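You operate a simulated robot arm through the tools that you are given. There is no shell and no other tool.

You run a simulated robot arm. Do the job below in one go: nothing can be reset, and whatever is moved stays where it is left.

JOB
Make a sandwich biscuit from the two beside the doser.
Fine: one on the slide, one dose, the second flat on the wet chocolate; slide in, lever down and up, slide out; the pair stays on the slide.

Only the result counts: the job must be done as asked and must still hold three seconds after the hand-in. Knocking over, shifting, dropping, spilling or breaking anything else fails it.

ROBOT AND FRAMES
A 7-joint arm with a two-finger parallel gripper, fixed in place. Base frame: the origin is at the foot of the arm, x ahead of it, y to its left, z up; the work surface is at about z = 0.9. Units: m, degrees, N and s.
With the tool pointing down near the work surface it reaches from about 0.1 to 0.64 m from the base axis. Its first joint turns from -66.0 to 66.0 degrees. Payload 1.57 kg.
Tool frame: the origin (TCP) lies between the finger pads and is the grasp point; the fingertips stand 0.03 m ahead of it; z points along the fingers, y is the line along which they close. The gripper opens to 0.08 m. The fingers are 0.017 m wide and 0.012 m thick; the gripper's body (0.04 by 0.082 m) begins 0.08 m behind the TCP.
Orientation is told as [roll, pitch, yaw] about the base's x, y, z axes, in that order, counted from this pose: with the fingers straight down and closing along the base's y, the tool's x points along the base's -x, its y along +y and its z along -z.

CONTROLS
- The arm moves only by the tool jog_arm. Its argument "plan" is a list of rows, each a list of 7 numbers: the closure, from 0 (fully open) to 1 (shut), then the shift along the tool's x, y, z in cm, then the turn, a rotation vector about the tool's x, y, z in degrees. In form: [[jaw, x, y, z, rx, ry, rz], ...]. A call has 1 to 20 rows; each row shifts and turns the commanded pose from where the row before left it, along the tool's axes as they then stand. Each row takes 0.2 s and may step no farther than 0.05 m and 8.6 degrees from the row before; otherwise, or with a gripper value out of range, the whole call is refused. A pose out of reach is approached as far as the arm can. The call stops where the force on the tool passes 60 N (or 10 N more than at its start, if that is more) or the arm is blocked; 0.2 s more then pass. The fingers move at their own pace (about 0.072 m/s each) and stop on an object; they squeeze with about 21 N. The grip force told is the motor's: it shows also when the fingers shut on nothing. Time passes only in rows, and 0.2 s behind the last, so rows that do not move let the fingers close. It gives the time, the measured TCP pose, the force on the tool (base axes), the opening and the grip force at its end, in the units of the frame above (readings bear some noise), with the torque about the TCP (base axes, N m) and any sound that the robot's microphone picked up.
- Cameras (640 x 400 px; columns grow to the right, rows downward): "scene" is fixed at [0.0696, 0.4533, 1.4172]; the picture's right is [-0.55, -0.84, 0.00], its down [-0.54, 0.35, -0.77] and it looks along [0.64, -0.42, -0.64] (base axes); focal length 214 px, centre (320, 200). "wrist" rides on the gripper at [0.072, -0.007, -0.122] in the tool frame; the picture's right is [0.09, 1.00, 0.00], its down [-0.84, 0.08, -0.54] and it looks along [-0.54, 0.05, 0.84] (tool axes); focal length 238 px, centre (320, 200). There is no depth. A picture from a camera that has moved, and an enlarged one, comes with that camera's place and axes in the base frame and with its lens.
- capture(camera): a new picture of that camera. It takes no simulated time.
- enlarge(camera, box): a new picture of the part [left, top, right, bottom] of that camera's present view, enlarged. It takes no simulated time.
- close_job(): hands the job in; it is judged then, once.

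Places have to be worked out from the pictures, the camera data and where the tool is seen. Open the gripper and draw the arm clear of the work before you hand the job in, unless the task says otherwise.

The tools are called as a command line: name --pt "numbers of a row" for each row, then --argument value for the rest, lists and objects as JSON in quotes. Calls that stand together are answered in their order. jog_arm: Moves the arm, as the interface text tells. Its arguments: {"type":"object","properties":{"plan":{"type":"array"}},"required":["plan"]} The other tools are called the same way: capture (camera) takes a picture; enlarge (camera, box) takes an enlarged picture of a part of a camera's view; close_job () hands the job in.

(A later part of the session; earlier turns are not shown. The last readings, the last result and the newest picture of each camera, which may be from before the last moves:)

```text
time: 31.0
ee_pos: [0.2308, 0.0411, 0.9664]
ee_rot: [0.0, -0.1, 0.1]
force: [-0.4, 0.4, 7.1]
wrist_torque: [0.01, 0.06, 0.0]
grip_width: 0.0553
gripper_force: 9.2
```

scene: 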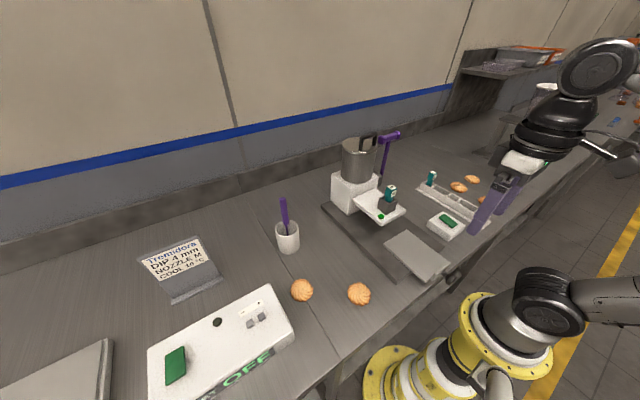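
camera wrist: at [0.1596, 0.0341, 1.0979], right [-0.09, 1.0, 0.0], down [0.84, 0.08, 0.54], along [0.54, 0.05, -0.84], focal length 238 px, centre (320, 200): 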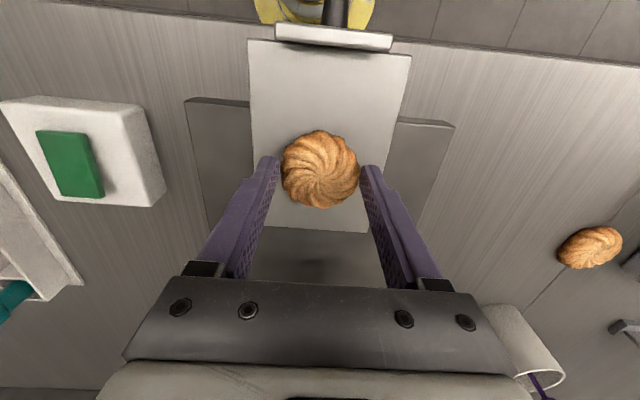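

Contact is at TCP z ≈ 0.966, so the slide top is about 3 cm above the table. I open the fingers and rise.

jog_arm --pt "0.3 0 0 0 0 0 0" --pt "0.1 0 0 0 0 0 0" --pt "0 0 0 0 0 0 0" --pt "0 0 0 0 0 0 0" --pt "0 0 0 -1 0 0 0" --pt "0 0 0 -3 0 0 0" --pt "0 0 0 -3 0 0 0" --pt "0 0 0 0 0 0 0"

capture --camera "wrist"

enlarge --camera "scene" --box '[350, 190, 470, 290]'

```text
time: 32.8
ee_pos: [0.2309, 0.0402, 1.0378]
ee_rot: [0.0, 0.0, 0.0]
force: [0.3, 0.0, -0.2]
wrist_torque: [-0.02, -0.01, 0.02]
grip_width: 0.0798
gripper_force: 0.1
```

```text
taken
camera wrist: at [0.1594, 0.0342, 1.1593], right [-0.09, 1.0, 0.0], down [0.84, 0.08, 0.54], along [0.54, 0.05, -0.84], focal length 238 px, centre (320, 200)
```

wrist: 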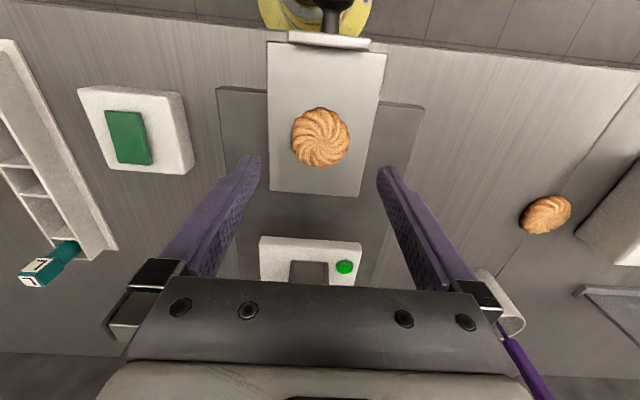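

```text
4.00 times, centred on (410, 240) of scene
camera zoom: at [0.0696, 0.4533, 1.4172], right [-0.55, -0.84, 0.0], down [-0.54, 0.35, -0.77], along [0.64, -0.42, -0.64], focal length 858 px, centre (-40, 40)
```

zoom: 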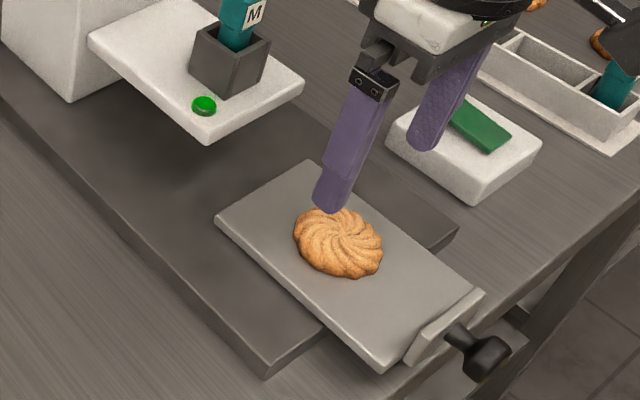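

The biscuit lies flat at about (0.231, 0.041), in the centre of the slide. I return to the knob at TCP x 0.130, grip it and push the slide in.

jog_arm --pt "0 3.4 0 0 0 0 0" --pt "0 3.4 0 0 0 0 0" --pt "0 3.3 0 0 0 0 0" --pt "0 0 0 3 0 0 0" --pt "0 0 0 3 0 0 0" --pt "0 0 0 1.8 0 0 0" --pt "0 0 0 0 0 0 0" --pt "0.5 0 0 0 0 0 0" --pt "1 0 0 0 0 0 0" --pt "1 0 0 0 0 0 0" --pt "1 0 0 0 0 0 0" --pt "1 0 0 0 0 0 0"

enlarge --camera "scene" --box '[350, 190, 500, 300]'

```text
time: 35.4
ee_pos: [0.1298, 0.0395, 0.9577]
ee_rot: [-0.1, 0.1, 0.1]
force: [0.0, -9.0, -3.1]
wrist_torque: [-0.15, -0.28, 0.02]
grip_width: 0.029
gripper_force: 38.9
```

```text
3.64 times, centred on (425, 245) of scene
camera zoom: at [0.0696, 0.453, 1.4173], right [-0.55, -0.84, 0.0], down [-0.54, 0.35, -0.77], along [0.64, -0.42, -0.64], focal length 780 px, centre (-62, 36)
```

zoom: 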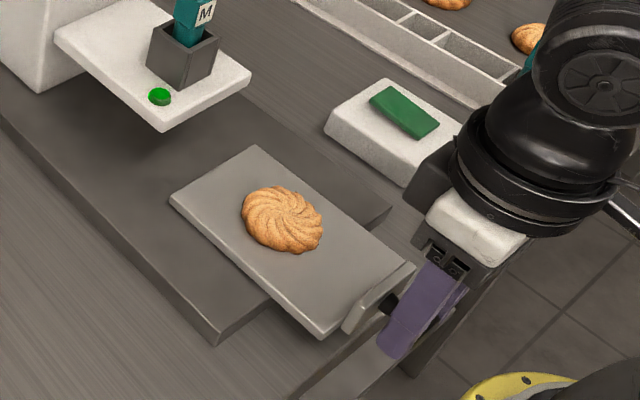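

The knob is gripped with a small load. I push in smoothly for 12.4 cm.

jog_arm --pt "1 -0.3 -0.05 0 0 0 0" --pt "1 -0.6 0 0 0 0 0" --pt "1 -0.8 0 0 0 0 0" --pt "1 -0.8 0 0 0 0 0" --pt "1 -0.8 0 0 0 0 0" --pt "1 -0.8 0 0 0 0 0" --pt "1 -0.8 0 0 0 0 0" --pt "1 -0.8 0 0 0 0 0" --pt "1 -0.8 0 0 0 0 0" --pt "1 -0.8 0 0 0 0 0" --pt "1 -0.8 0 0 0 0 0" --pt "1 -0.8 0 0 0 0 0" --pt "1 -0.8 0 0 0 0 0" --pt "1 -0.8 0 0 0 0 0" --pt "1 -0.8 0 0 0 0 0" --pt "1 -0.5 0 0 0 0 0" --pt "1 -0.4 0 0 0 0 0" --pt "1 -0.2 0 0 0 0 0" --pt "1 0 0 0 0 0 0"

enlarge --camera "scene" --box '[330, 150, 490, 270]'

```text
time: 39.4
ee_pos: [0.2521, 0.0404, 0.9579]
ee_rot: [0.0, 0.3, -0.1]
force: [-21.9, 7.4, 20.8]
wrist_torque: [0.15, 0.19, 0.06]
grip_width: 0.0291
gripper_force: 38.9
```

```text
3.33 times, centred on (410, 210) of scene
camera zoom: at [0.0688, 0.4534, 1.4172], right [-0.55, -0.84, 0.0], down [-0.54, 0.35, -0.77], along [0.64, -0.42, -0.64], focal length 715 px, centre (20, 167)
```

zoom: 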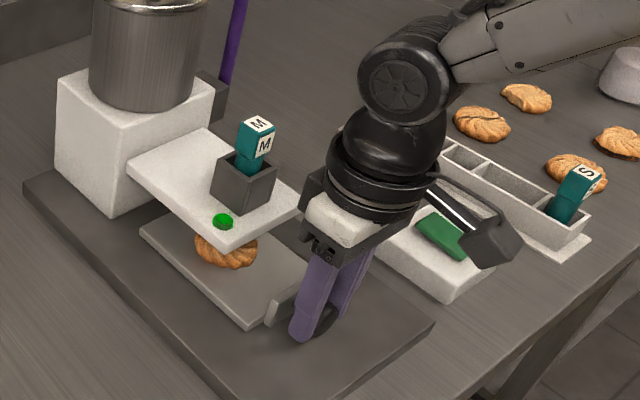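

The slide is fully in, with the biscuit beneath the dosing head. I release the knob and rise to well above the lever's height.

jog_arm --pt "0.9 0.2 0 0 0 0 0" --pt "0.5 0 0 0 0 0 0" --pt "0.3 0 0 0 0 0 0" --pt "0.3 0 0 0 0 0 0" --pt "0.3 0 0 -3 0 0 0" --pt "0.3 0 0 -4 0 0 0" --pt "0.3 0.5 0 -4 0 0 0" --pt "0.3 0.5 0 -4 0 0 0" --pt "0.3 0.5 0 -4 0 0 0" --pt "0.3 0.5 0 -4 0 0 0" --pt "0.3 0.5 0 -4 0 0 0" --pt "0.3 0 0 0 0 0 0"

capture --camera "wrist"

enlarge --camera "scene" --box '[310, 110, 470, 270]'

```text
time: 42.0
ee_pos: [0.225, 0.0399, 1.2298]
ee_rot: [0.0, 0.0, 0.1]
force: [0.0, -0.2, -0.2]
wrist_torque: [0.01, 0.0, -0.04]
grip_width: 0.0563
gripper_force: 0.1
```

```text
taken
camera wrist: at [0.1549, 0.0345, 1.3511], right [-0.09, 1.0, 0.0], down [0.84, 0.08, 0.54], along [0.54, 0.05, -0.84], focal length 238 px, centre (320, 200)
```

wrist: 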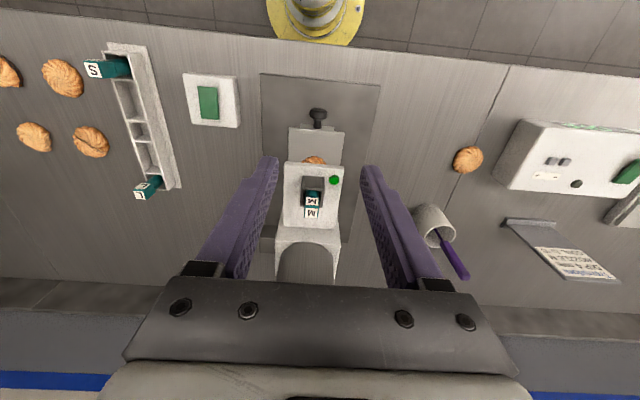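

```text
2.50 times, centred on (390, 190) of scene
camera zoom: at [0.0696, 0.4533, 1.4172], right [-0.55, -0.84, 0.0], down [-0.54, 0.35, -0.77], along [0.64, -0.42, -0.64], focal length 536 px, centre (145, 225)
```

zoom: 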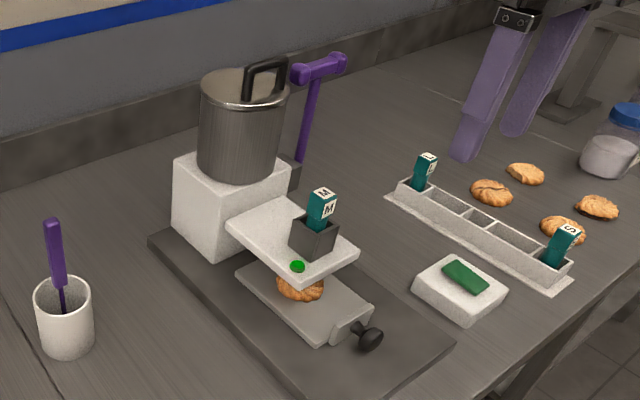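

Now the lever. I move to the open side at -y and turn the gripper 90° so the fingers can straddle the crossbar and the camera faces the lever.

jog_arm --pt "0.3 0 -4.5 0 0 0 0" --pt "0.3 0 -4.5 0 0 0 0" --pt "0.3 0 -4.5 0 0 0 0" --pt "0.3 0 -4.5 0 0 0 0" --pt "0.3 0 -4.5 0 0 0 0" --pt "0.3 0 -4.5 0 0 0 0" --pt "0.3 0 0 0 0 0 -8.2" --pt "0.3 0 0 0 0 0 -8.2" --pt "0.3 0 0 0 0 0 -8.2" --pt "0.3 0 0 0 0 0 -8.2" --pt "0.3 0 0 0 0 0 -8.2" --pt "0.3 0 0 0 0 0 -8.2" --pt "0.3 0 0 0 0 0 -8.2" --pt "0.3 0 0 0 0 0 -8.2" --pt "0.3 0 0 0 0 0 -8.2" --pt "0.3 0 0 0 0 0 -8.2" --pt "0.3 0 0 0 0 0 -8" --pt "0.3 0 0 0 0 0 0"

capture --camera "wrist"

capture --camera "scene"

```text
time: 45.8
ee_pos: [0.2264, -0.2298, 1.229]
ee_rot: [-0.1, 0.0, 90.2]
force: [-0.4, -1.0, -0.6]
wrist_torque: [0.0, -0.03, 0.02]
grip_width: 0.0558
gripper_force: 0.1
```

```text
taken
camera wrist: at [0.2341, -0.3012, 1.3505], right [-1.0, -0.09, 0.0], down [-0.08, 0.84, 0.54], along [-0.05, 0.54, -0.84], focal length 238 px, centre (320, 200)
```

wrist: 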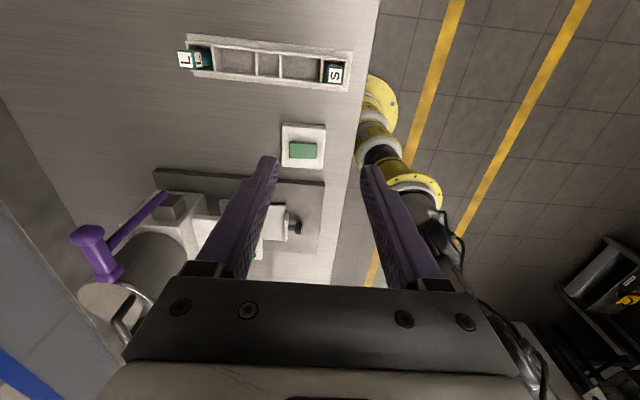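

```text
taken
```

scene: 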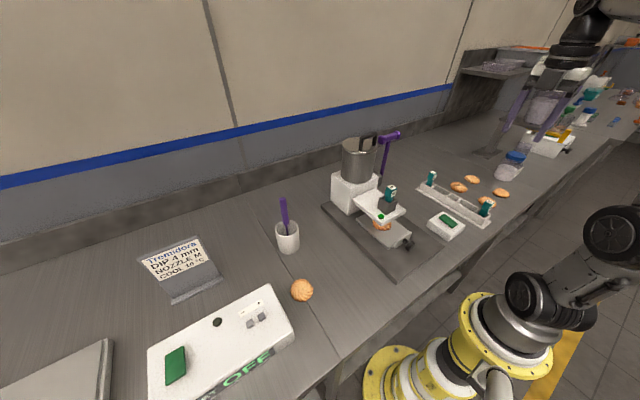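

The lever and its crossbar are visible from this side, so I enlarge to fix their places.

enlarge --camera "wrist" --box '[60, 150, 260, 310]'

```text
2.50 times, centred on (160, 230) of wrist
camera zoom: at [0.2341, -0.3012, 1.3505], right [-1.0, -0.09, 0.0], down [-0.08, 0.84, 0.54], along [-0.05, 0.54, -0.84], focal length 596 px, centre (720, 125)
```

zoom: 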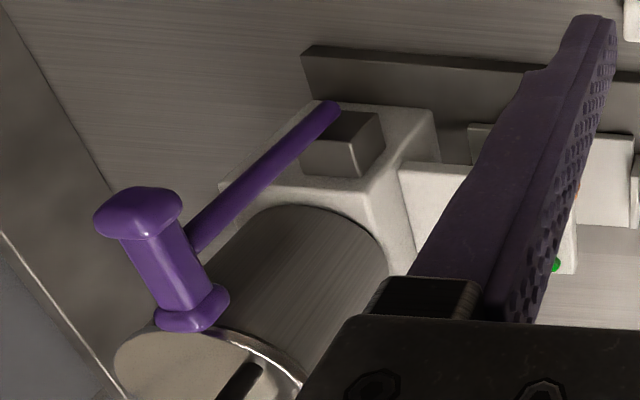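

Triangulating both views, the crossbar lies along y from -0.103 to -0.037 at x ≈ 0.477, z ≈ 1.146. The pivot is near (0.476, -0.07, 1.005), so the lever arm is about 14 cm. I hover above the crossbar's outer end to confirm.

jog_arm --pt "0.3 0 -4.5 0 0 0 0" --pt "0.3 0 -4.5 0 0 0 0" --pt "0.3 0 -4 0 0 0 0" --pt "0.3 0 -4 0 0 0 0" --pt "0.3 0 -4 0 0 0 0" --pt "0.3 0 -4 0 0 0 0" --pt "0.3 -3 0 0 0 0 0" --pt "0.3 -3 0 0 0 0 0" --pt "0.3 -3 0 0 0 0 0" --pt "0.3 0 0 0 0 0 0"

capture --camera "wrist"

enlarge --camera "scene" --box '[330, 20, 530, 220]'

```text
time: 48.0
ee_pos: [0.4683, -0.1352, 1.2052]
ee_rot: [0.0, 0.0, 90.0]
force: [0.0, 0.6, -0.4]
wrist_torque: [0.0, 0.01, 0.02]
grip_width: 0.0561
gripper_force: 0.0
out of reach, approached as far as the arm can: row 6
```

```text
taken
camera wrist: at [0.4746, -0.2063, 1.3273], right [-1.0, -0.09, 0.0], down [-0.08, 0.84, 0.54], along [-0.05, 0.54, -0.84], focal length 238 px, centre (320, 200)
```

wrist: 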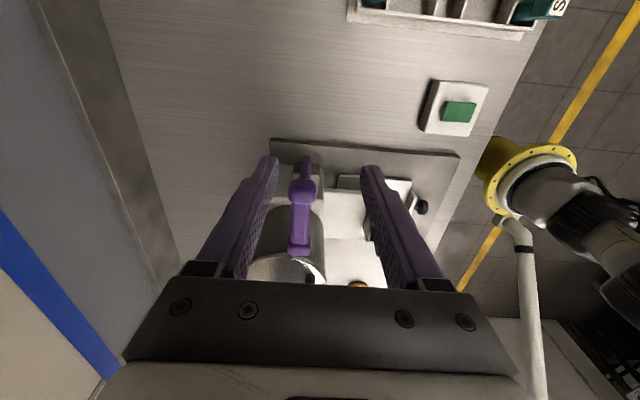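

```text
2.00 times, centred on (430, 120) of scene
camera zoom: at [0.0696, 0.4533, 1.4172], right [-0.55, -0.84, 0.0], down [-0.54, 0.35, -0.77], along [0.64, -0.42, -0.64], focal length 429 px, centre (100, 360)
```

zoom: 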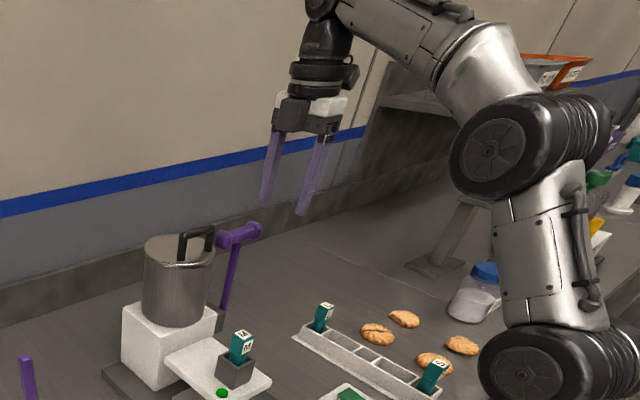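

The bar's x reads 0.481 here. The arm sagged to z 1.205 at its reach limit, so I lower to 1.155 outside the crossbar's end (y -0.135). I will slide in along +y from there.

jog_arm --pt "0.3 0 0 2 0 0 0" --pt "0.3 0 0 3 0 0 0" --pt "0.3 0 -0.6 0 0 0 0" --pt "0.3 0 -0.6 0 0 0 0" --pt "0.3 0 0 0 0 0 0"

capture --camera "wrist"

enlarge --camera "scene" --box '[340, 60, 460, 180]'

```text
time: 49.2
ee_pos: [0.4797, -0.1351, 1.1561]
ee_rot: [0.0, 0.0, 90.0]
force: [-0.9, 0.3, -0.6]
wrist_torque: [-0.01, 0.0, 0.01]
grip_width: 0.0557
gripper_force: 0.1
```

```text
taken
camera wrist: at [0.4866, -0.2067, 1.2778], right [-1.0, -0.09, 0.0], down [-0.08, 0.84, 0.54], along [-0.05, 0.54, -0.84], focal length 238 px, centre (320, 200)
```

wrist: 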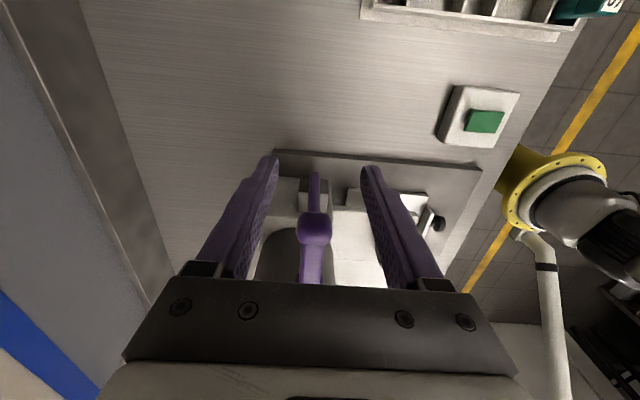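

```text
3.33 times, centred on (400, 120) of scene
camera zoom: at [0.0696, 0.4533, 1.4172], right [-0.55, -0.84, 0.0], down [-0.54, 0.35, -0.77], along [0.64, -0.42, -0.64], focal length 715 px, centre (53, 467)
```

zoom: 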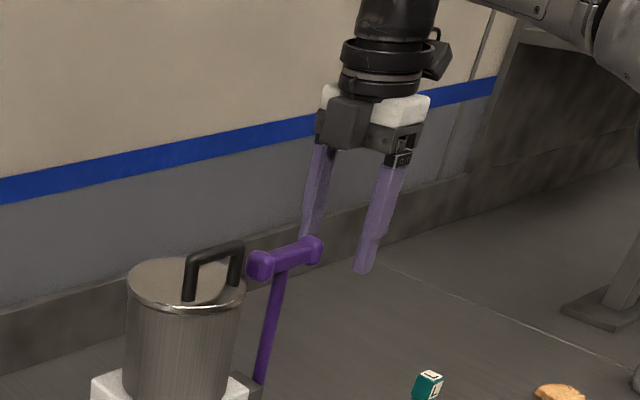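

The fingers are level with the crossbar's outer knob at x ≈ 0.481. I slide 3.9 cm along +y to straddle it, then narrow the gap.

jog_arm --pt "0.3 -1.3 -0.1 0 0 0 0" --pt "0.3 -1.3 0 0 0 0 0" --pt "0.3 -1.3 0 0 0 0 0" --pt "0.3 0 0 0 0 0 0" --pt "0.5 0 0 0 0 0 0" --pt "0.5 0 0 0 0 0 0"

capture --camera "wrist"

enlarge --camera "scene" --box '[340, 60, 460, 180]'

```text
time: 50.6
ee_pos: [0.4808, -0.0972, 1.1567]
ee_rot: [0.0, 0.0, 90.0]
force: [0.0, -0.2, -0.6]
wrist_torque: [-0.03, 0.01, 0.03]
grip_width: 0.0399
gripper_force: 0.0
```

```text
taken
camera wrist: at [0.4877, -0.168, 1.2776], right [-1.0, -0.09, 0.0], down [-0.08, 0.84, 0.54], along [-0.05, 0.54, -0.84], focal length 238 px, centre (320, 200)
```

wrist: 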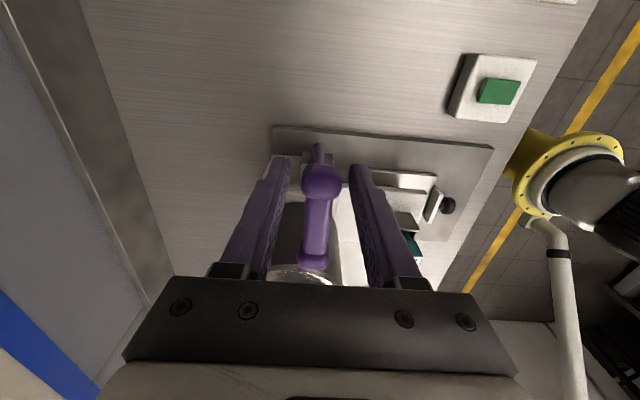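

```text
3.33 times, centred on (400, 120) of scene
camera zoom: at [0.0696, 0.4533, 1.4172], right [-0.55, -0.84, 0.0], down [-0.54, 0.35, -0.77], along [0.64, -0.42, -0.64], focal length 715 px, centre (53, 467)
```

zoom: 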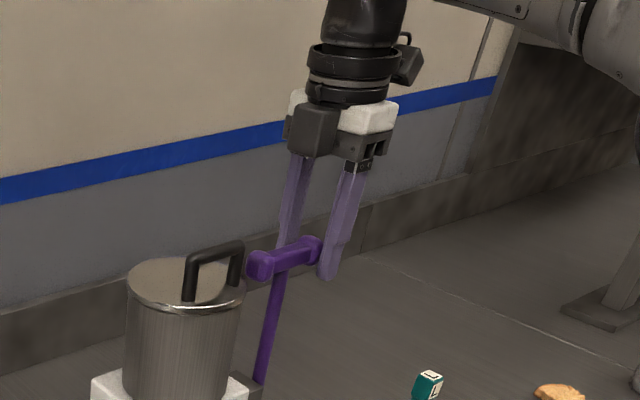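

The fingers straddle the outer knob without touching it. I start swinging the lever towards the arm along its arc, tilting with it, 20° first.

jog_arm --pt "0.5 0 1.3 0.06 5 0 0" --pt "0.5 0 1.3 0.06 5 0 0" --pt "0.5 0 1.3 0.06 5 0 0" --pt "0.5 0 1.3 0.06 5 0 0" --pt "0.5 0 0 0 0 0 0"

capture --camera "wrist"

enlarge --camera "scene" --box '[340, 60, 460, 220]'

```text
time: 51.8
ee_pos: [0.4298, -0.0969, 1.1459]
ee_rot: [-20.1, 0.0, 90.0]
force: [0.7, -0.2, 1.0]
wrist_torque: [0.0, -0.01, -0.01]
grip_width: 0.04
gripper_force: 0.2
```

```text
taken
camera wrist: at [0.3949, -0.1679, 1.2631], right [-0.94, -0.09, -0.34], down [-0.26, 0.84, 0.48], along [0.24, 0.54, -0.81], focal length 238 px, centre (320, 200)
```

wrist: 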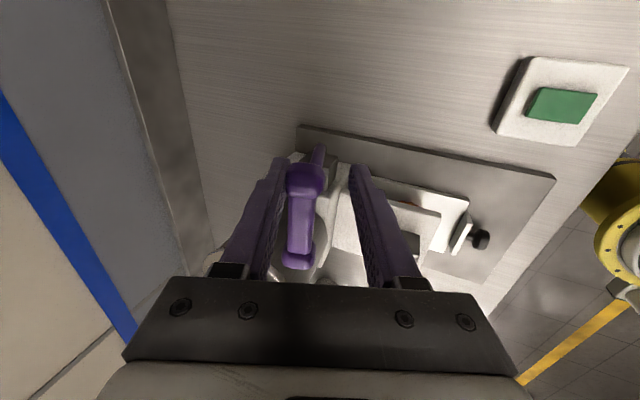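

```text
2.50 times, centred on (400, 140) of scene
camera zoom: at [0.0696, 0.4533, 1.4172], right [-0.55, -0.84, 0.0], down [-0.54, 0.35, -0.77], along [0.64, -0.42, -0.64], focal length 536 px, centre (120, 350)
```

zoom: 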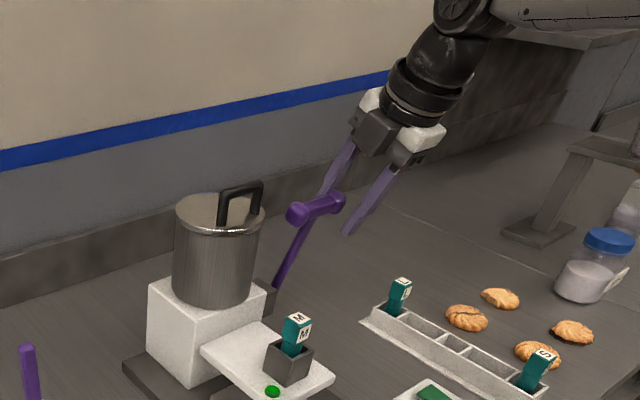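

The lever follows easily towards the arm. I swing another 20°.

jog_arm --pt "0.5 0 1.3 0.06 5 0 0" --pt "0.5 0 1.3 0.06 5 0 0" --pt "0.5 0 1.3 0.06 5 0 0" --pt "0.5 0 1.3 0.06 5 0 0" --pt "0.5 0 0 0 0 0 0"

capture --camera "wrist"

enlarge --camera "scene" --box '[340, 60, 460, 220]'

```text
time: 53.0
ee_pos: [0.3844, -0.0961, 1.1216]
ee_rot: [-39.9, 0.0, 90.0]
force: [0.5, -0.3, 0.2]
wrist_torque: [0.01, 0.0, -0.01]
grip_width: 0.0399
gripper_force: 0.0
```

```text
taken
camera wrist: at [0.3113, -0.1675, 1.2182], right [-0.76, -0.09, -0.64], down [-0.41, 0.84, 0.37], along [0.5, 0.54, -0.68], focal length 238 px, centre (320, 200)
```

wrist: 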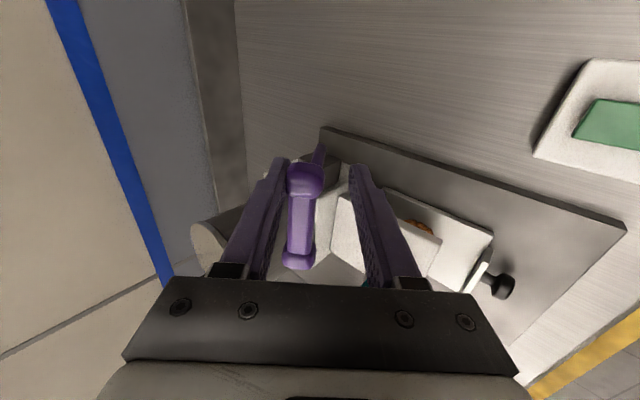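

```text
2.50 times, centred on (400, 140) of scene
camera zoom: at [0.0696, 0.4533, 1.4172], right [-0.55, -0.84, 0.0], down [-0.54, 0.35, -0.77], along [0.64, -0.42, -0.64], focal length 536 px, centre (120, 350)
```

zoom: 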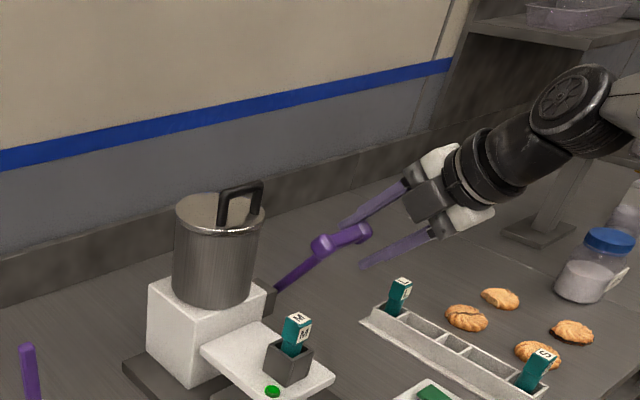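

Still free, with no resistance. I carry on in 10° portions.

jog_arm --pt "0.5 0 1.3 0.06 5 0 0" --pt "0.5 0 1.3 0.06 5 0 0" --pt "0.5 0 0 0 0 0 0"

enlarge --camera "scene" --box '[340, 60, 460, 220]'

```text
time: 53.8
ee_pos: [0.3668, -0.0963, 1.1012]
ee_rot: [-50.0, 0.0, 89.9]
force: [0.6, -0.3, -0.2]
wrist_torque: [0.02, 0.04, -0.01]
grip_width: 0.0402
gripper_force: 0.0
```

```text
2.50 times, centred on (400, 140) of scene
camera zoom: at [0.0696, 0.4533, 1.4172], right [-0.55, -0.84, 0.0], down [-0.54, 0.35, -0.77], along [0.64, -0.42, -0.64], focal length 536 px, centre (120, 350)
```

zoom: 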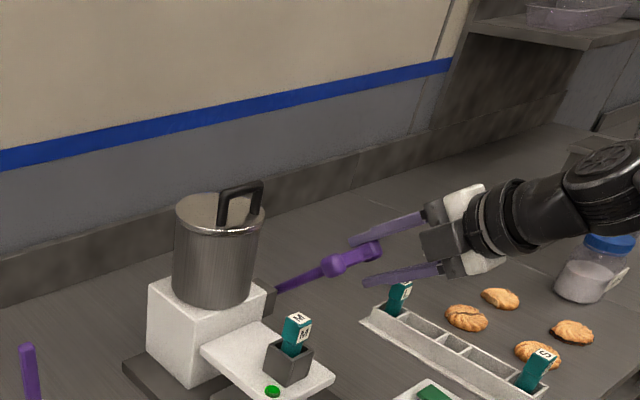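

jog_arm --pt "0.5 0 1.3 0.06 5 0 0" --pt "0.5 0 1.3 0.06 5 0 0" --pt "0.5 0 0 0 0 0 0"

enlarge --camera "scene" --box '[340, 60, 460, 220]'

capture --camera "wrist"

```text
time: 54.6
ee_pos: [0.3507, -0.0959, 1.0811]
ee_rot: [-60.1, 0.0, 90.0]
force: [-0.2, -0.3, 0.6]
wrist_torque: [0.0, 0.0, 0.0]
grip_width: 0.0401
gripper_force: 1.1
```

```text
2.50 times, centred on (400, 140) of scene
camera zoom: at [0.0696, 0.4533, 1.4172], right [-0.55, -0.84, 0.0], down [-0.54, 0.35, -0.77], along [0.64, -0.42, -0.64], focal length 536 px, centre (120, 350)
```

zoom: 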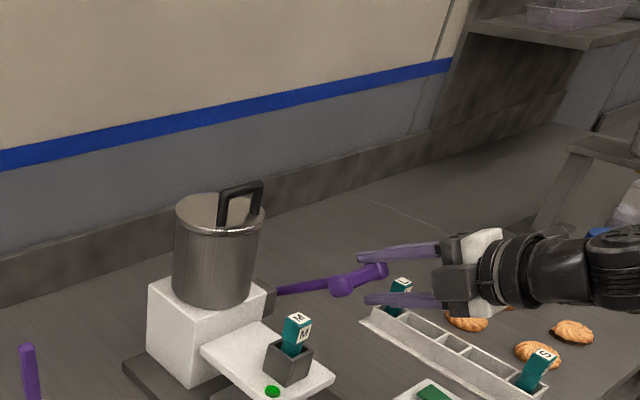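

```text
taken
camera wrist: at [0.2492, -0.1684, 1.1478], right [-0.5, -0.09, -0.86], down [-0.51, 0.84, 0.2], along [0.7, 0.54, -0.46], focal length 238 px, centre (320, 200)
```

wrist: 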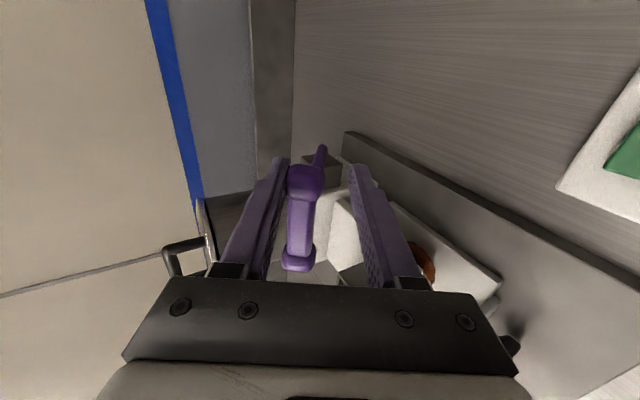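

jog_arm --pt "0.5 0 1.3 0.06 5 0 0" --pt "0.5 0 0.9 0.04 3.5 0 0" --pt "0.5 0 0 0 0 0 0"

enlarge --camera "scene" --box '[340, 80, 460, 240]'

capture --camera "wrist"

```text
time: 55.4
ee_pos: [0.3493, -0.0872, 1.0825]
ee_rot: [-68.0, -0.1, 89.7]
force: [-0.2, 0.3, 0.6]
wrist_torque: [0.01, 0.0, -0.01]
grip_width: 0.0402
gripper_force: 0.1
out of reach, approached as far as the arm can: row 2
```

```text
2.50 times, centred on (400, 160) of scene
camera zoom: at [0.0696, 0.4533, 1.4172], right [-0.55, -0.84, 0.0], down [-0.54, 0.35, -0.77], along [0.64, -0.42, -0.64], focal length 536 px, centre (120, 300)
```

zoom: 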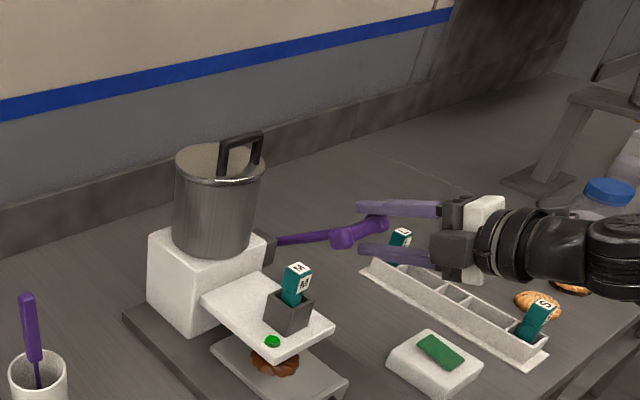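

```text
taken
camera wrist: at [0.2389, -0.1583, 1.1343], right [-0.38, -0.09, -0.92], down [-0.53, 0.84, 0.13], along [0.76, 0.54, -0.36], focal length 238 px, centre (320, 200)
```

wrist: 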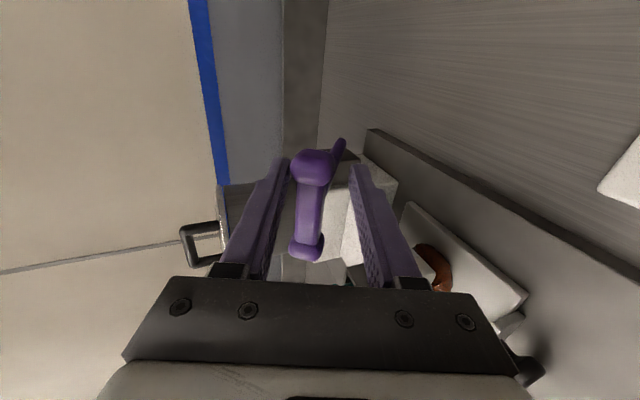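

The biscuit under the nozzle now looks brown, so I enlarge to see whether chocolate has already come out.

enlarge --camera "scene" --box '[350, 180, 430, 250]'

enlarge --camera "wrist" --box '[350, 180, 530, 300]'

```text
5.71 times, centred on (390, 215) of scene
camera zoom: at [0.0696, 0.4533, 1.4172], right [-0.55, -0.84, 0.0], down [-0.54, 0.35, -0.77], along [0.64, -0.42, -0.64], focal length 1226 px, centre (-80, 114)
```

zoom: 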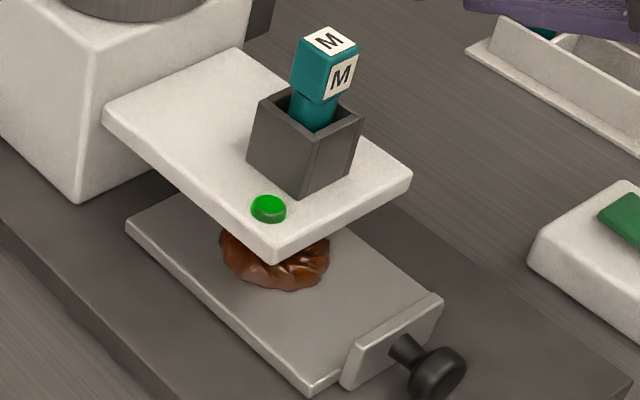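

```text
3.33 times, centred on (440, 240) of wrist
camera zoom: at [0.2389, -0.1583, 1.1343], right [-0.38, -0.09, -0.92], down [-0.53, 0.84, 0.13], along [0.76, 0.54, -0.36], focal length 794 px, centre (-80, 67)
```

zoom: 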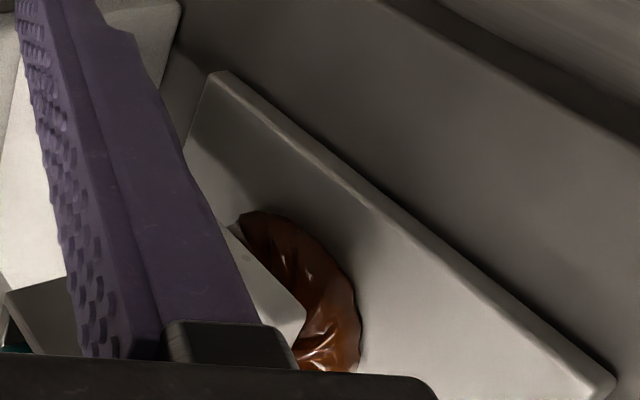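

The biscuit is coated in chocolate, so one dose has been given. Now I bring the lever back up along the same arc, first easing the tilt and y back into line.

jog_arm --pt "0.5 0.5 0 0 -4 0 0" --pt "0.5 0.4 0 0 -4 0 0" --pt "0.5 0 -1.3 0.06 -5 0 0" --pt "0.5 0 -1.3 0.06 -5 0 0" --pt "0.5 0 -1.3 0.06 -5 0 0" --pt "0.5 0 0 0 0 0 0"

enlarge --camera "scene" --box '[340, 80, 460, 240]'

capture --camera "wrist"

```text
time: 56.8
ee_pos: [0.3727, -0.0952, 1.1147]
ee_rot: [-45.3, -0.1, 90.0]
force: [-0.3, -0.2, -0.2]
wrist_torque: [-0.04, 0.02, 0.0]
grip_width: 0.0407
gripper_force: 0.4
```

```text
2.50 times, centred on (400, 160) of scene
camera zoom: at [0.0696, 0.4533, 1.4172], right [-0.55, -0.84, 0.0], down [-0.54, 0.35, -0.77], along [0.64, -0.42, -0.64], focal length 536 px, centre (120, 300)
```

zoom: 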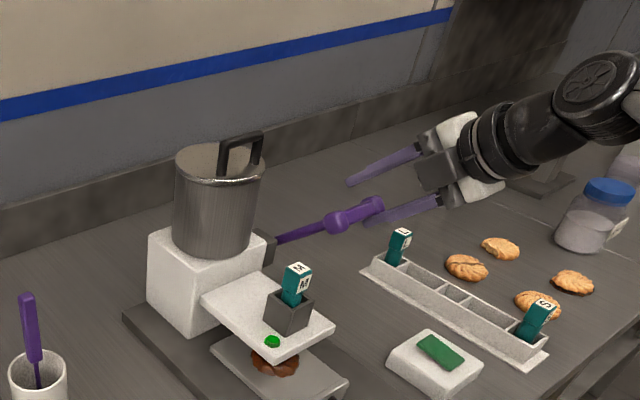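

```text
taken
camera wrist: at [0.2909, -0.1675, 1.2044], right [-0.7, -0.09, -0.71], down [-0.44, 0.84, 0.33], along [0.56, 0.54, -0.63], focal length 238 px, centre (320, 200)
```

wrist: 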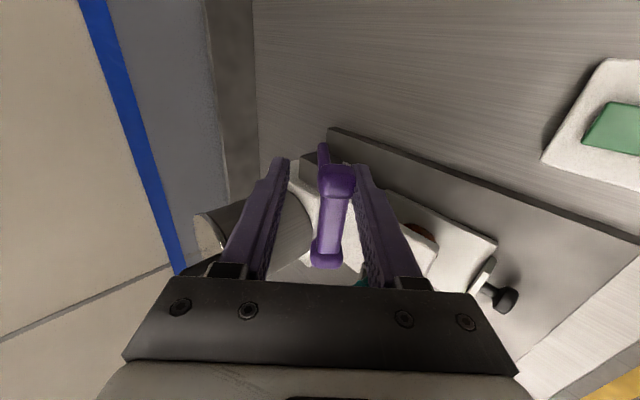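

The front finger is now lifting the lever. I continue along the arc towards upright.

jog_arm --pt "0.5 0 -1.3 0.06 -5 0 0" --pt "0.5 0 -1.3 0.06 -5 0 0" --pt "0.5 0 -1.3 0.06 -5 0 0" --pt "0.5 0 -1.3 0.06 -5 0 0" --pt "0.5 0 -1.3 0.06 -5 0 0" --pt "0.5 0 -1.3 0.06 -5 0 0" --pt "0.5 0 0 0 0 0 0"

enlarge --camera "scene" --box '[340, 60, 460, 220]'

capture --camera "wrist"

```text
time: 58.4
ee_pos: [0.4389, -0.0963, 1.1537]
ee_rot: [-15.5, 0.0, 90.1]
force: [0.3, -0.3, 1.1]
wrist_torque: [0.0, -0.01, 0.02]
grip_width: 0.0402
gripper_force: 0.1
```

```text
2.50 times, centred on (400, 140) of scene
camera zoom: at [0.0696, 0.4533, 1.4172], right [-0.55, -0.84, 0.0], down [-0.54, 0.35, -0.77], along [0.64, -0.42, -0.64], focal length 536 px, centre (120, 350)
```

zoom: 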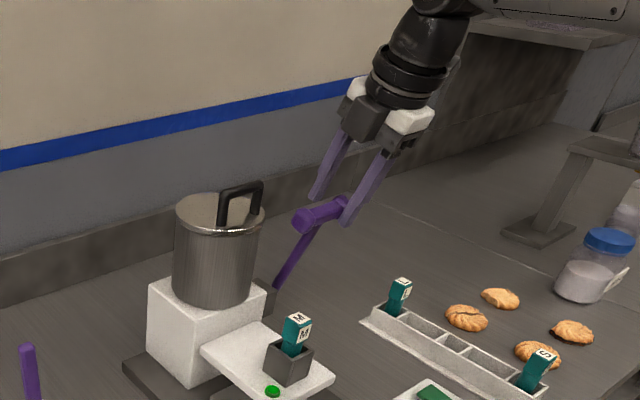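

```text
taken
camera wrist: at [0.4136, -0.1672, 1.2729], right [-0.96, -0.09, -0.27], down [-0.22, 0.84, 0.5], along [0.18, 0.54, -0.82], focal length 238 px, centre (320, 200)
```

wrist: 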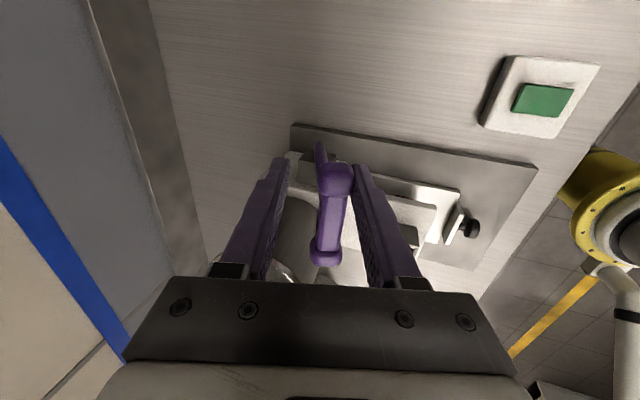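

jog_arm --pt "0.5 0 -1.3 0.4 -5 0 0" --pt "0.5 0 -1.3 0.3 -5 0 0" --pt "0.5 0 -1.2 0.06 -5 0 0" --pt "0.5 0 0 0 0 0 0"

enlarge --camera "scene" --box '[340, 60, 460, 220]'

capture --camera "wrist"

```text
time: 59.4
ee_pos: [0.4788, -0.0955, 1.1527]
ee_rot: [-0.5, 0.0, 90.0]
force: [0.2, 0.3, 0.1]
wrist_torque: [0.03, 0.02, 0.0]
grip_width: 0.0398
gripper_force: 0.1
```

```text
2.50 times, centred on (400, 140) of scene
camera zoom: at [0.0696, 0.4533, 1.4172], right [-0.55, -0.84, 0.0], down [-0.54, 0.35, -0.77], along [0.64, -0.42, -0.64], focal length 536 px, centre (120, 350)
```

zoom: 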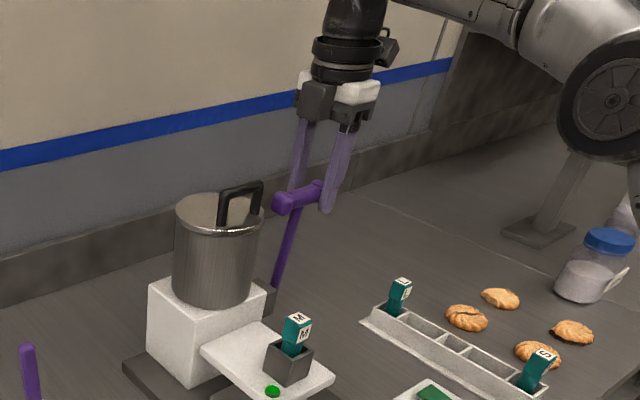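

```text
taken
camera wrist: at [0.4846, -0.1676, 1.2749], right [-1.0, -0.09, -0.01], down [-0.08, 0.84, 0.54], along [-0.04, 0.54, -0.84], focal length 238 px, centre (320, 200)
```

wrist: 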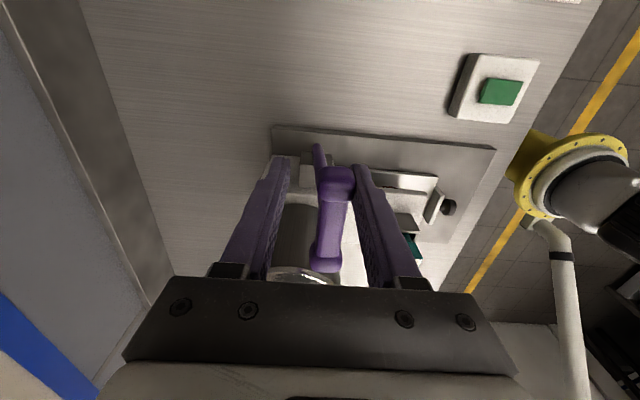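

The lever is still about 1 cm short of upright. I push further in +x in small steps until it meets its stop.

jog_arm --pt "0.5 0 -0.5 0 0 0 0" --pt "0.5 0 -0.5 0 0 0 0" --pt "0.5 0 0 0 0 0 0"

capture --camera "wrist"

enlarge --camera "scene" --box '[320, 120, 420, 220]'

```text
time: 60.2
ee_pos: [0.4892, -0.0962, 1.1534]
ee_rot: [-0.6, 0.0, 90.0]
force: [-0.2, 0.3, 0.2]
wrist_torque: [0.01, -0.03, 0.02]
grip_width: 0.0402
gripper_force: 0.4
```

```text
taken
camera wrist: at [0.4948, -0.1673, 1.2749], right [-1.0, -0.09, -0.01], down [-0.08, 0.84, 0.54], along [-0.04, 0.54, -0.84], focal length 238 px, centre (320, 200)
```

wrist: 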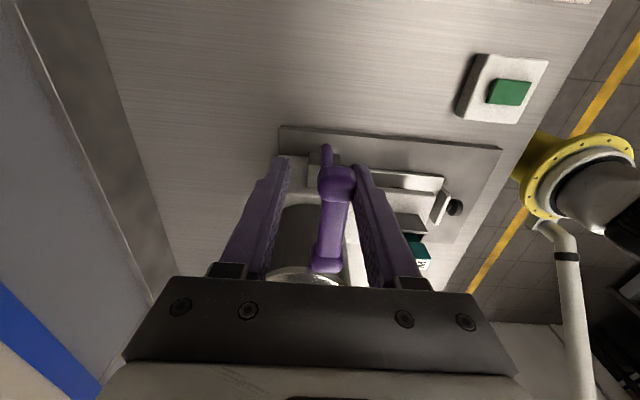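

```text
4.00 times, centred on (370, 170) of scene
camera zoom: at [0.0696, 0.4533, 1.4172], right [-0.55, -0.84, 0.0], down [-0.54, 0.35, -0.77], along [0.64, -0.42, -0.64], focal length 858 px, centre (120, 320)
```

zoom: 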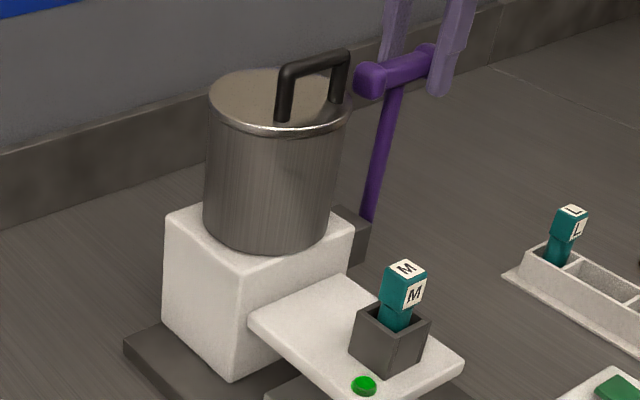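

The lever now matches its starting position to within about 2 mm. One more 3 mm nudge should confirm it sits at its upper stop.

jog_arm --pt "0.5 0 -0.3 0 0 0 0" --pt "0.5 0 0 0 0 0 0"

enlarge --camera "scene" --box '[320, 120, 420, 220]'

```text
time: 60.8
ee_pos: [0.4919, -0.0958, 1.1529]
ee_rot: [-0.5, -0.1, 90.1]
force: [-1.6, 0.7, -0.6]
wrist_torque: [0.02, 0.01, 0.04]
grip_width: 0.0416
gripper_force: 0.4
```

```text
4.00 times, centred on (370, 170) of scene
camera zoom: at [0.0695, 0.4533, 1.4172], right [-0.55, -0.84, 0.0], down [-0.54, 0.35, -0.77], along [0.64, -0.42, -0.64], focal length 858 px, centre (120, 320)
```

zoom: 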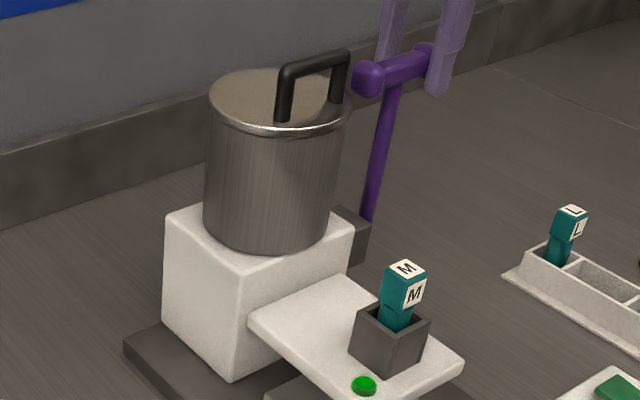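

The fingers were pushed open slightly, so the lever is at its upper stop. I open, slip out along -y and withdraw, then turn the gripper back.

jog_arm --pt "0.3 0 0.2 0 0 0 0" --pt "0.3 0 0 0 0 0 0" --pt "0.3 2 0 0 0 0 0" --pt "0.3 4 0 0 0 0 0" --pt "0.3 4 0 0 0 0 0" --pt "0.3 0 4.4 0 0 0 0" --pt "0.3 0 4.4 0 0 0 0" --pt "0.3 0 4.4 -1.5 0 0 0" --pt "0.3 0 4.4 -1.5 0 0 0" --pt "0.3 0 4.4 -1.5 0 0 0" --pt "0.3 0 4.4 -1.5 0 0 0" --pt "0.3 0 0 0 0 0 0"

capture --camera "scene"

```text
time: 63.4
ee_pos: [0.2232, -0.196, 1.211]
ee_rot: [-0.6, 0.0, 90.0]
force: [-0.2, -0.9, -0.5]
wrist_torque: [0.01, 0.01, -0.02]
grip_width: 0.056
gripper_force: 0.1
```

```text
taken
```

scene: 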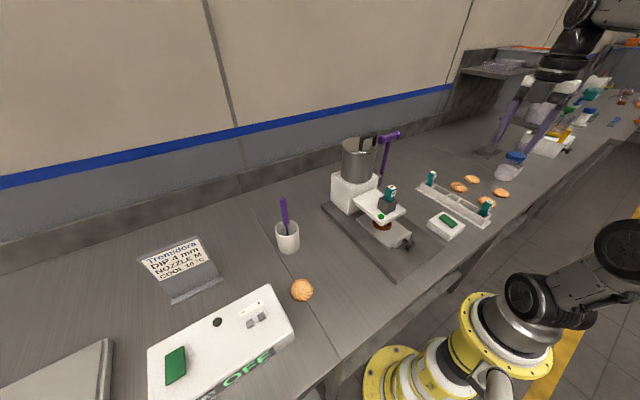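

The lever stands upright and the chocolate-coated biscuit is waiting under the head. I turn the gripper back to its first orientation.

jog_arm --pt "0.3 0 0 0 -0.55 0 0" --pt "0.3 0 0 0 0 0 8.2" --pt "0.3 0 0 0 0 0 8.2" --pt "0.3 0 0 0 0 0 8.2" --pt "0.3 0 0 0 0 0 8.2" --pt "0.3 0 0 0 0 0 8.2" --pt "0.3 0 0 0 0 0 8.2" --pt "0.3 0 0 0 0 0 8.2" --pt "0.3 0 0 0 0 0 8.2" --pt "0.3 0 0 0 0 0 8.2" --pt "0.3 0 0 0 0 0 8.2" --pt "0.3 0 0 0 0 0 8" --pt "0.3 0 4 0 0 0 0" --pt "0.3 0 4 0 0 0 0" --pt "0.3 0 4 0 0 0 0" --pt "0.3 0 4 0 0 0 0" --pt "0.3 -0.9 4 0 0 0 0" --pt "0.3 -1 3.6 0 0 0 0" --pt "0.3 -1 0 0 0 0 0" --pt "0.3 0 0 0 0 0 0"

capture --camera "wrist"

```text
time: 67.6
ee_pos: [0.2536, 0.0407, 1.2107]
ee_rot: [0.1, 0.1, 0.0]
force: [0.2, -0.7, 0.2]
wrist_torque: [0.01, -0.02, 0.0]
grip_width: 0.0558
gripper_force: 0.0
```

```text
taken
camera wrist: at [0.1824, 0.0343, 1.3322], right [-0.09, 1.0, 0.0], down [0.84, 0.08, 0.54], along [0.54, 0.05, -0.84], focal length 238 px, centre (320, 200)
```

wrist: 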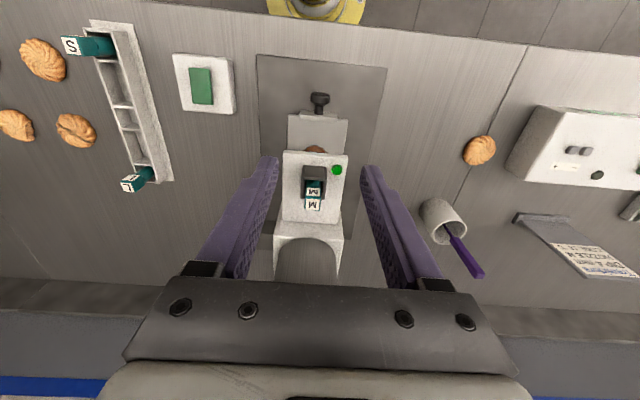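

I lower onto the knob and grip it again.

jog_arm --pt "0.3 0.15 -0.05 4.5 0 0 0" --pt "0.3 0 0 4.5 0 0 0" --pt "0.3 0 0 4.5 0 0 0" --pt "0.3 0 0 4.5 0 0 0" --pt "0.3 0 0 4 0 0 0" --pt "0.3 0 0 2 0 0 0" --pt "0.3 0 0 1.2 0 0 0" --pt "0.3 0 0 0 0 0 0" --pt "1 0 0 0 0 0 0" --pt "1 0 0 0 0 0 0" --pt "1 0 0 0 0 0 0"

capture --camera "wrist"

enlarge --camera "scene" --box '[330, 150, 490, 270]'

```text
time: 70.0
ee_pos: [0.2525, 0.0404, 0.9577]
ee_rot: [0.0, 0.1, 0.0]
force: [1.0, 8.6, -5.8]
wrist_torque: [0.17, -0.32, 0.0]
grip_width: 0.0291
gripper_force: 39.3
```

```text
taken
camera wrist: at [0.1811, 0.0338, 1.0799], right [-0.09, 1.0, 0.0], down [0.84, 0.08, 0.54], along [0.54, 0.05, -0.84], focal length 238 px, centre (320, 200)
```

wrist: 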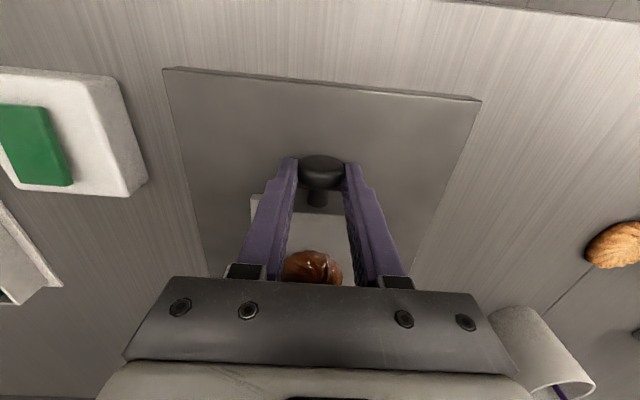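

```text
3.33 times, centred on (410, 210) of scene
camera zoom: at [0.0696, 0.4535, 1.4171], right [-0.55, -0.84, 0.0], down [-0.54, 0.35, -0.77], along [0.64, -0.42, -0.64], focal length 715 px, centre (20, 167)
```

zoom: 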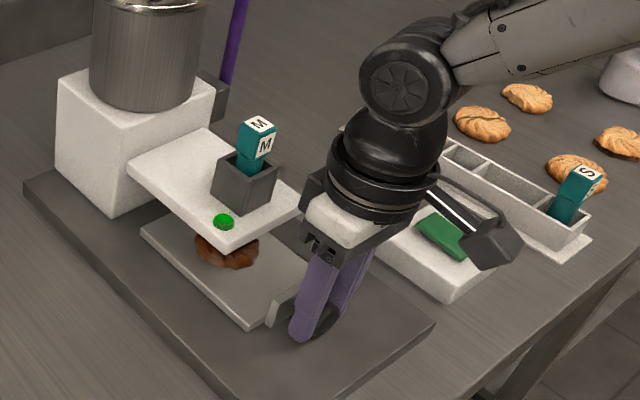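

The knob is gripped, so I pull the slide out smoothly by 12.3 cm.

jog_arm --pt "1 0.3 0 0 0 0 0" --pt "1 0.6 0 0 0 0 0" --pt "1 0.8 0 0 0 0 0" --pt "1 0.8 0 0 0 0 0" --pt "1 0.8 0 0 0 0 0" --pt "1 0.8 0 0 0 0 0" --pt "1 0.8 0 0 0 0 0" --pt "1 0.8 0 0 0 0 0" --pt "1 0.8 0 0 0 0 0" --pt "1 0.8 0 0 0 0 0" --pt "1 0.8 0 0 0 0 0" --pt "1 0.8 0 0 0 0 0" --pt "1 0.8 0 0 0 0 0" --pt "1 0.8 0 0 0 0 0" --pt "1 0.8 0 0 0 0 0" --pt "1 0.6 0 0 0 0 0" --pt "1 0.35 0 0 0 0 0" --pt "1 0 0 0 0 0 0"

enlarge --camera "scene" --box '[350, 190, 500, 300]'

```text
time: 73.8
ee_pos: [0.1293, 0.0402, 0.9586]
ee_rot: [0.1, 0.0, -0.1]
force: [-0.3, 26.0, -19.4]
wrist_torque: [0.45, -0.21, -0.05]
grip_width: 0.0291
gripper_force: 38.6
```

```text
3.64 times, centred on (425, 245) of scene
camera zoom: at [0.0697, 0.454, 1.417], right [-0.55, -0.84, 0.0], down [-0.54, 0.35, -0.77], along [0.64, -0.42, -0.64], focal length 780 px, centre (-62, 36)
```

zoom: 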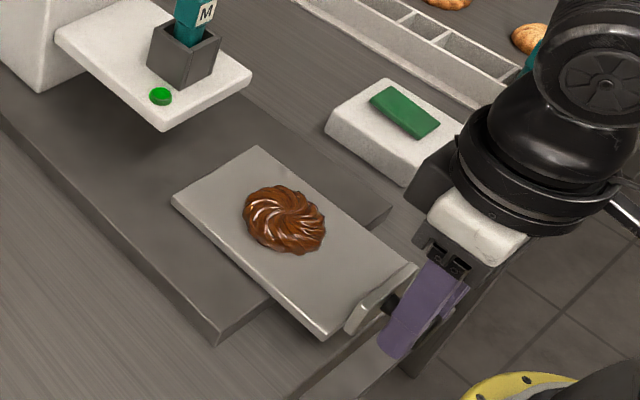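

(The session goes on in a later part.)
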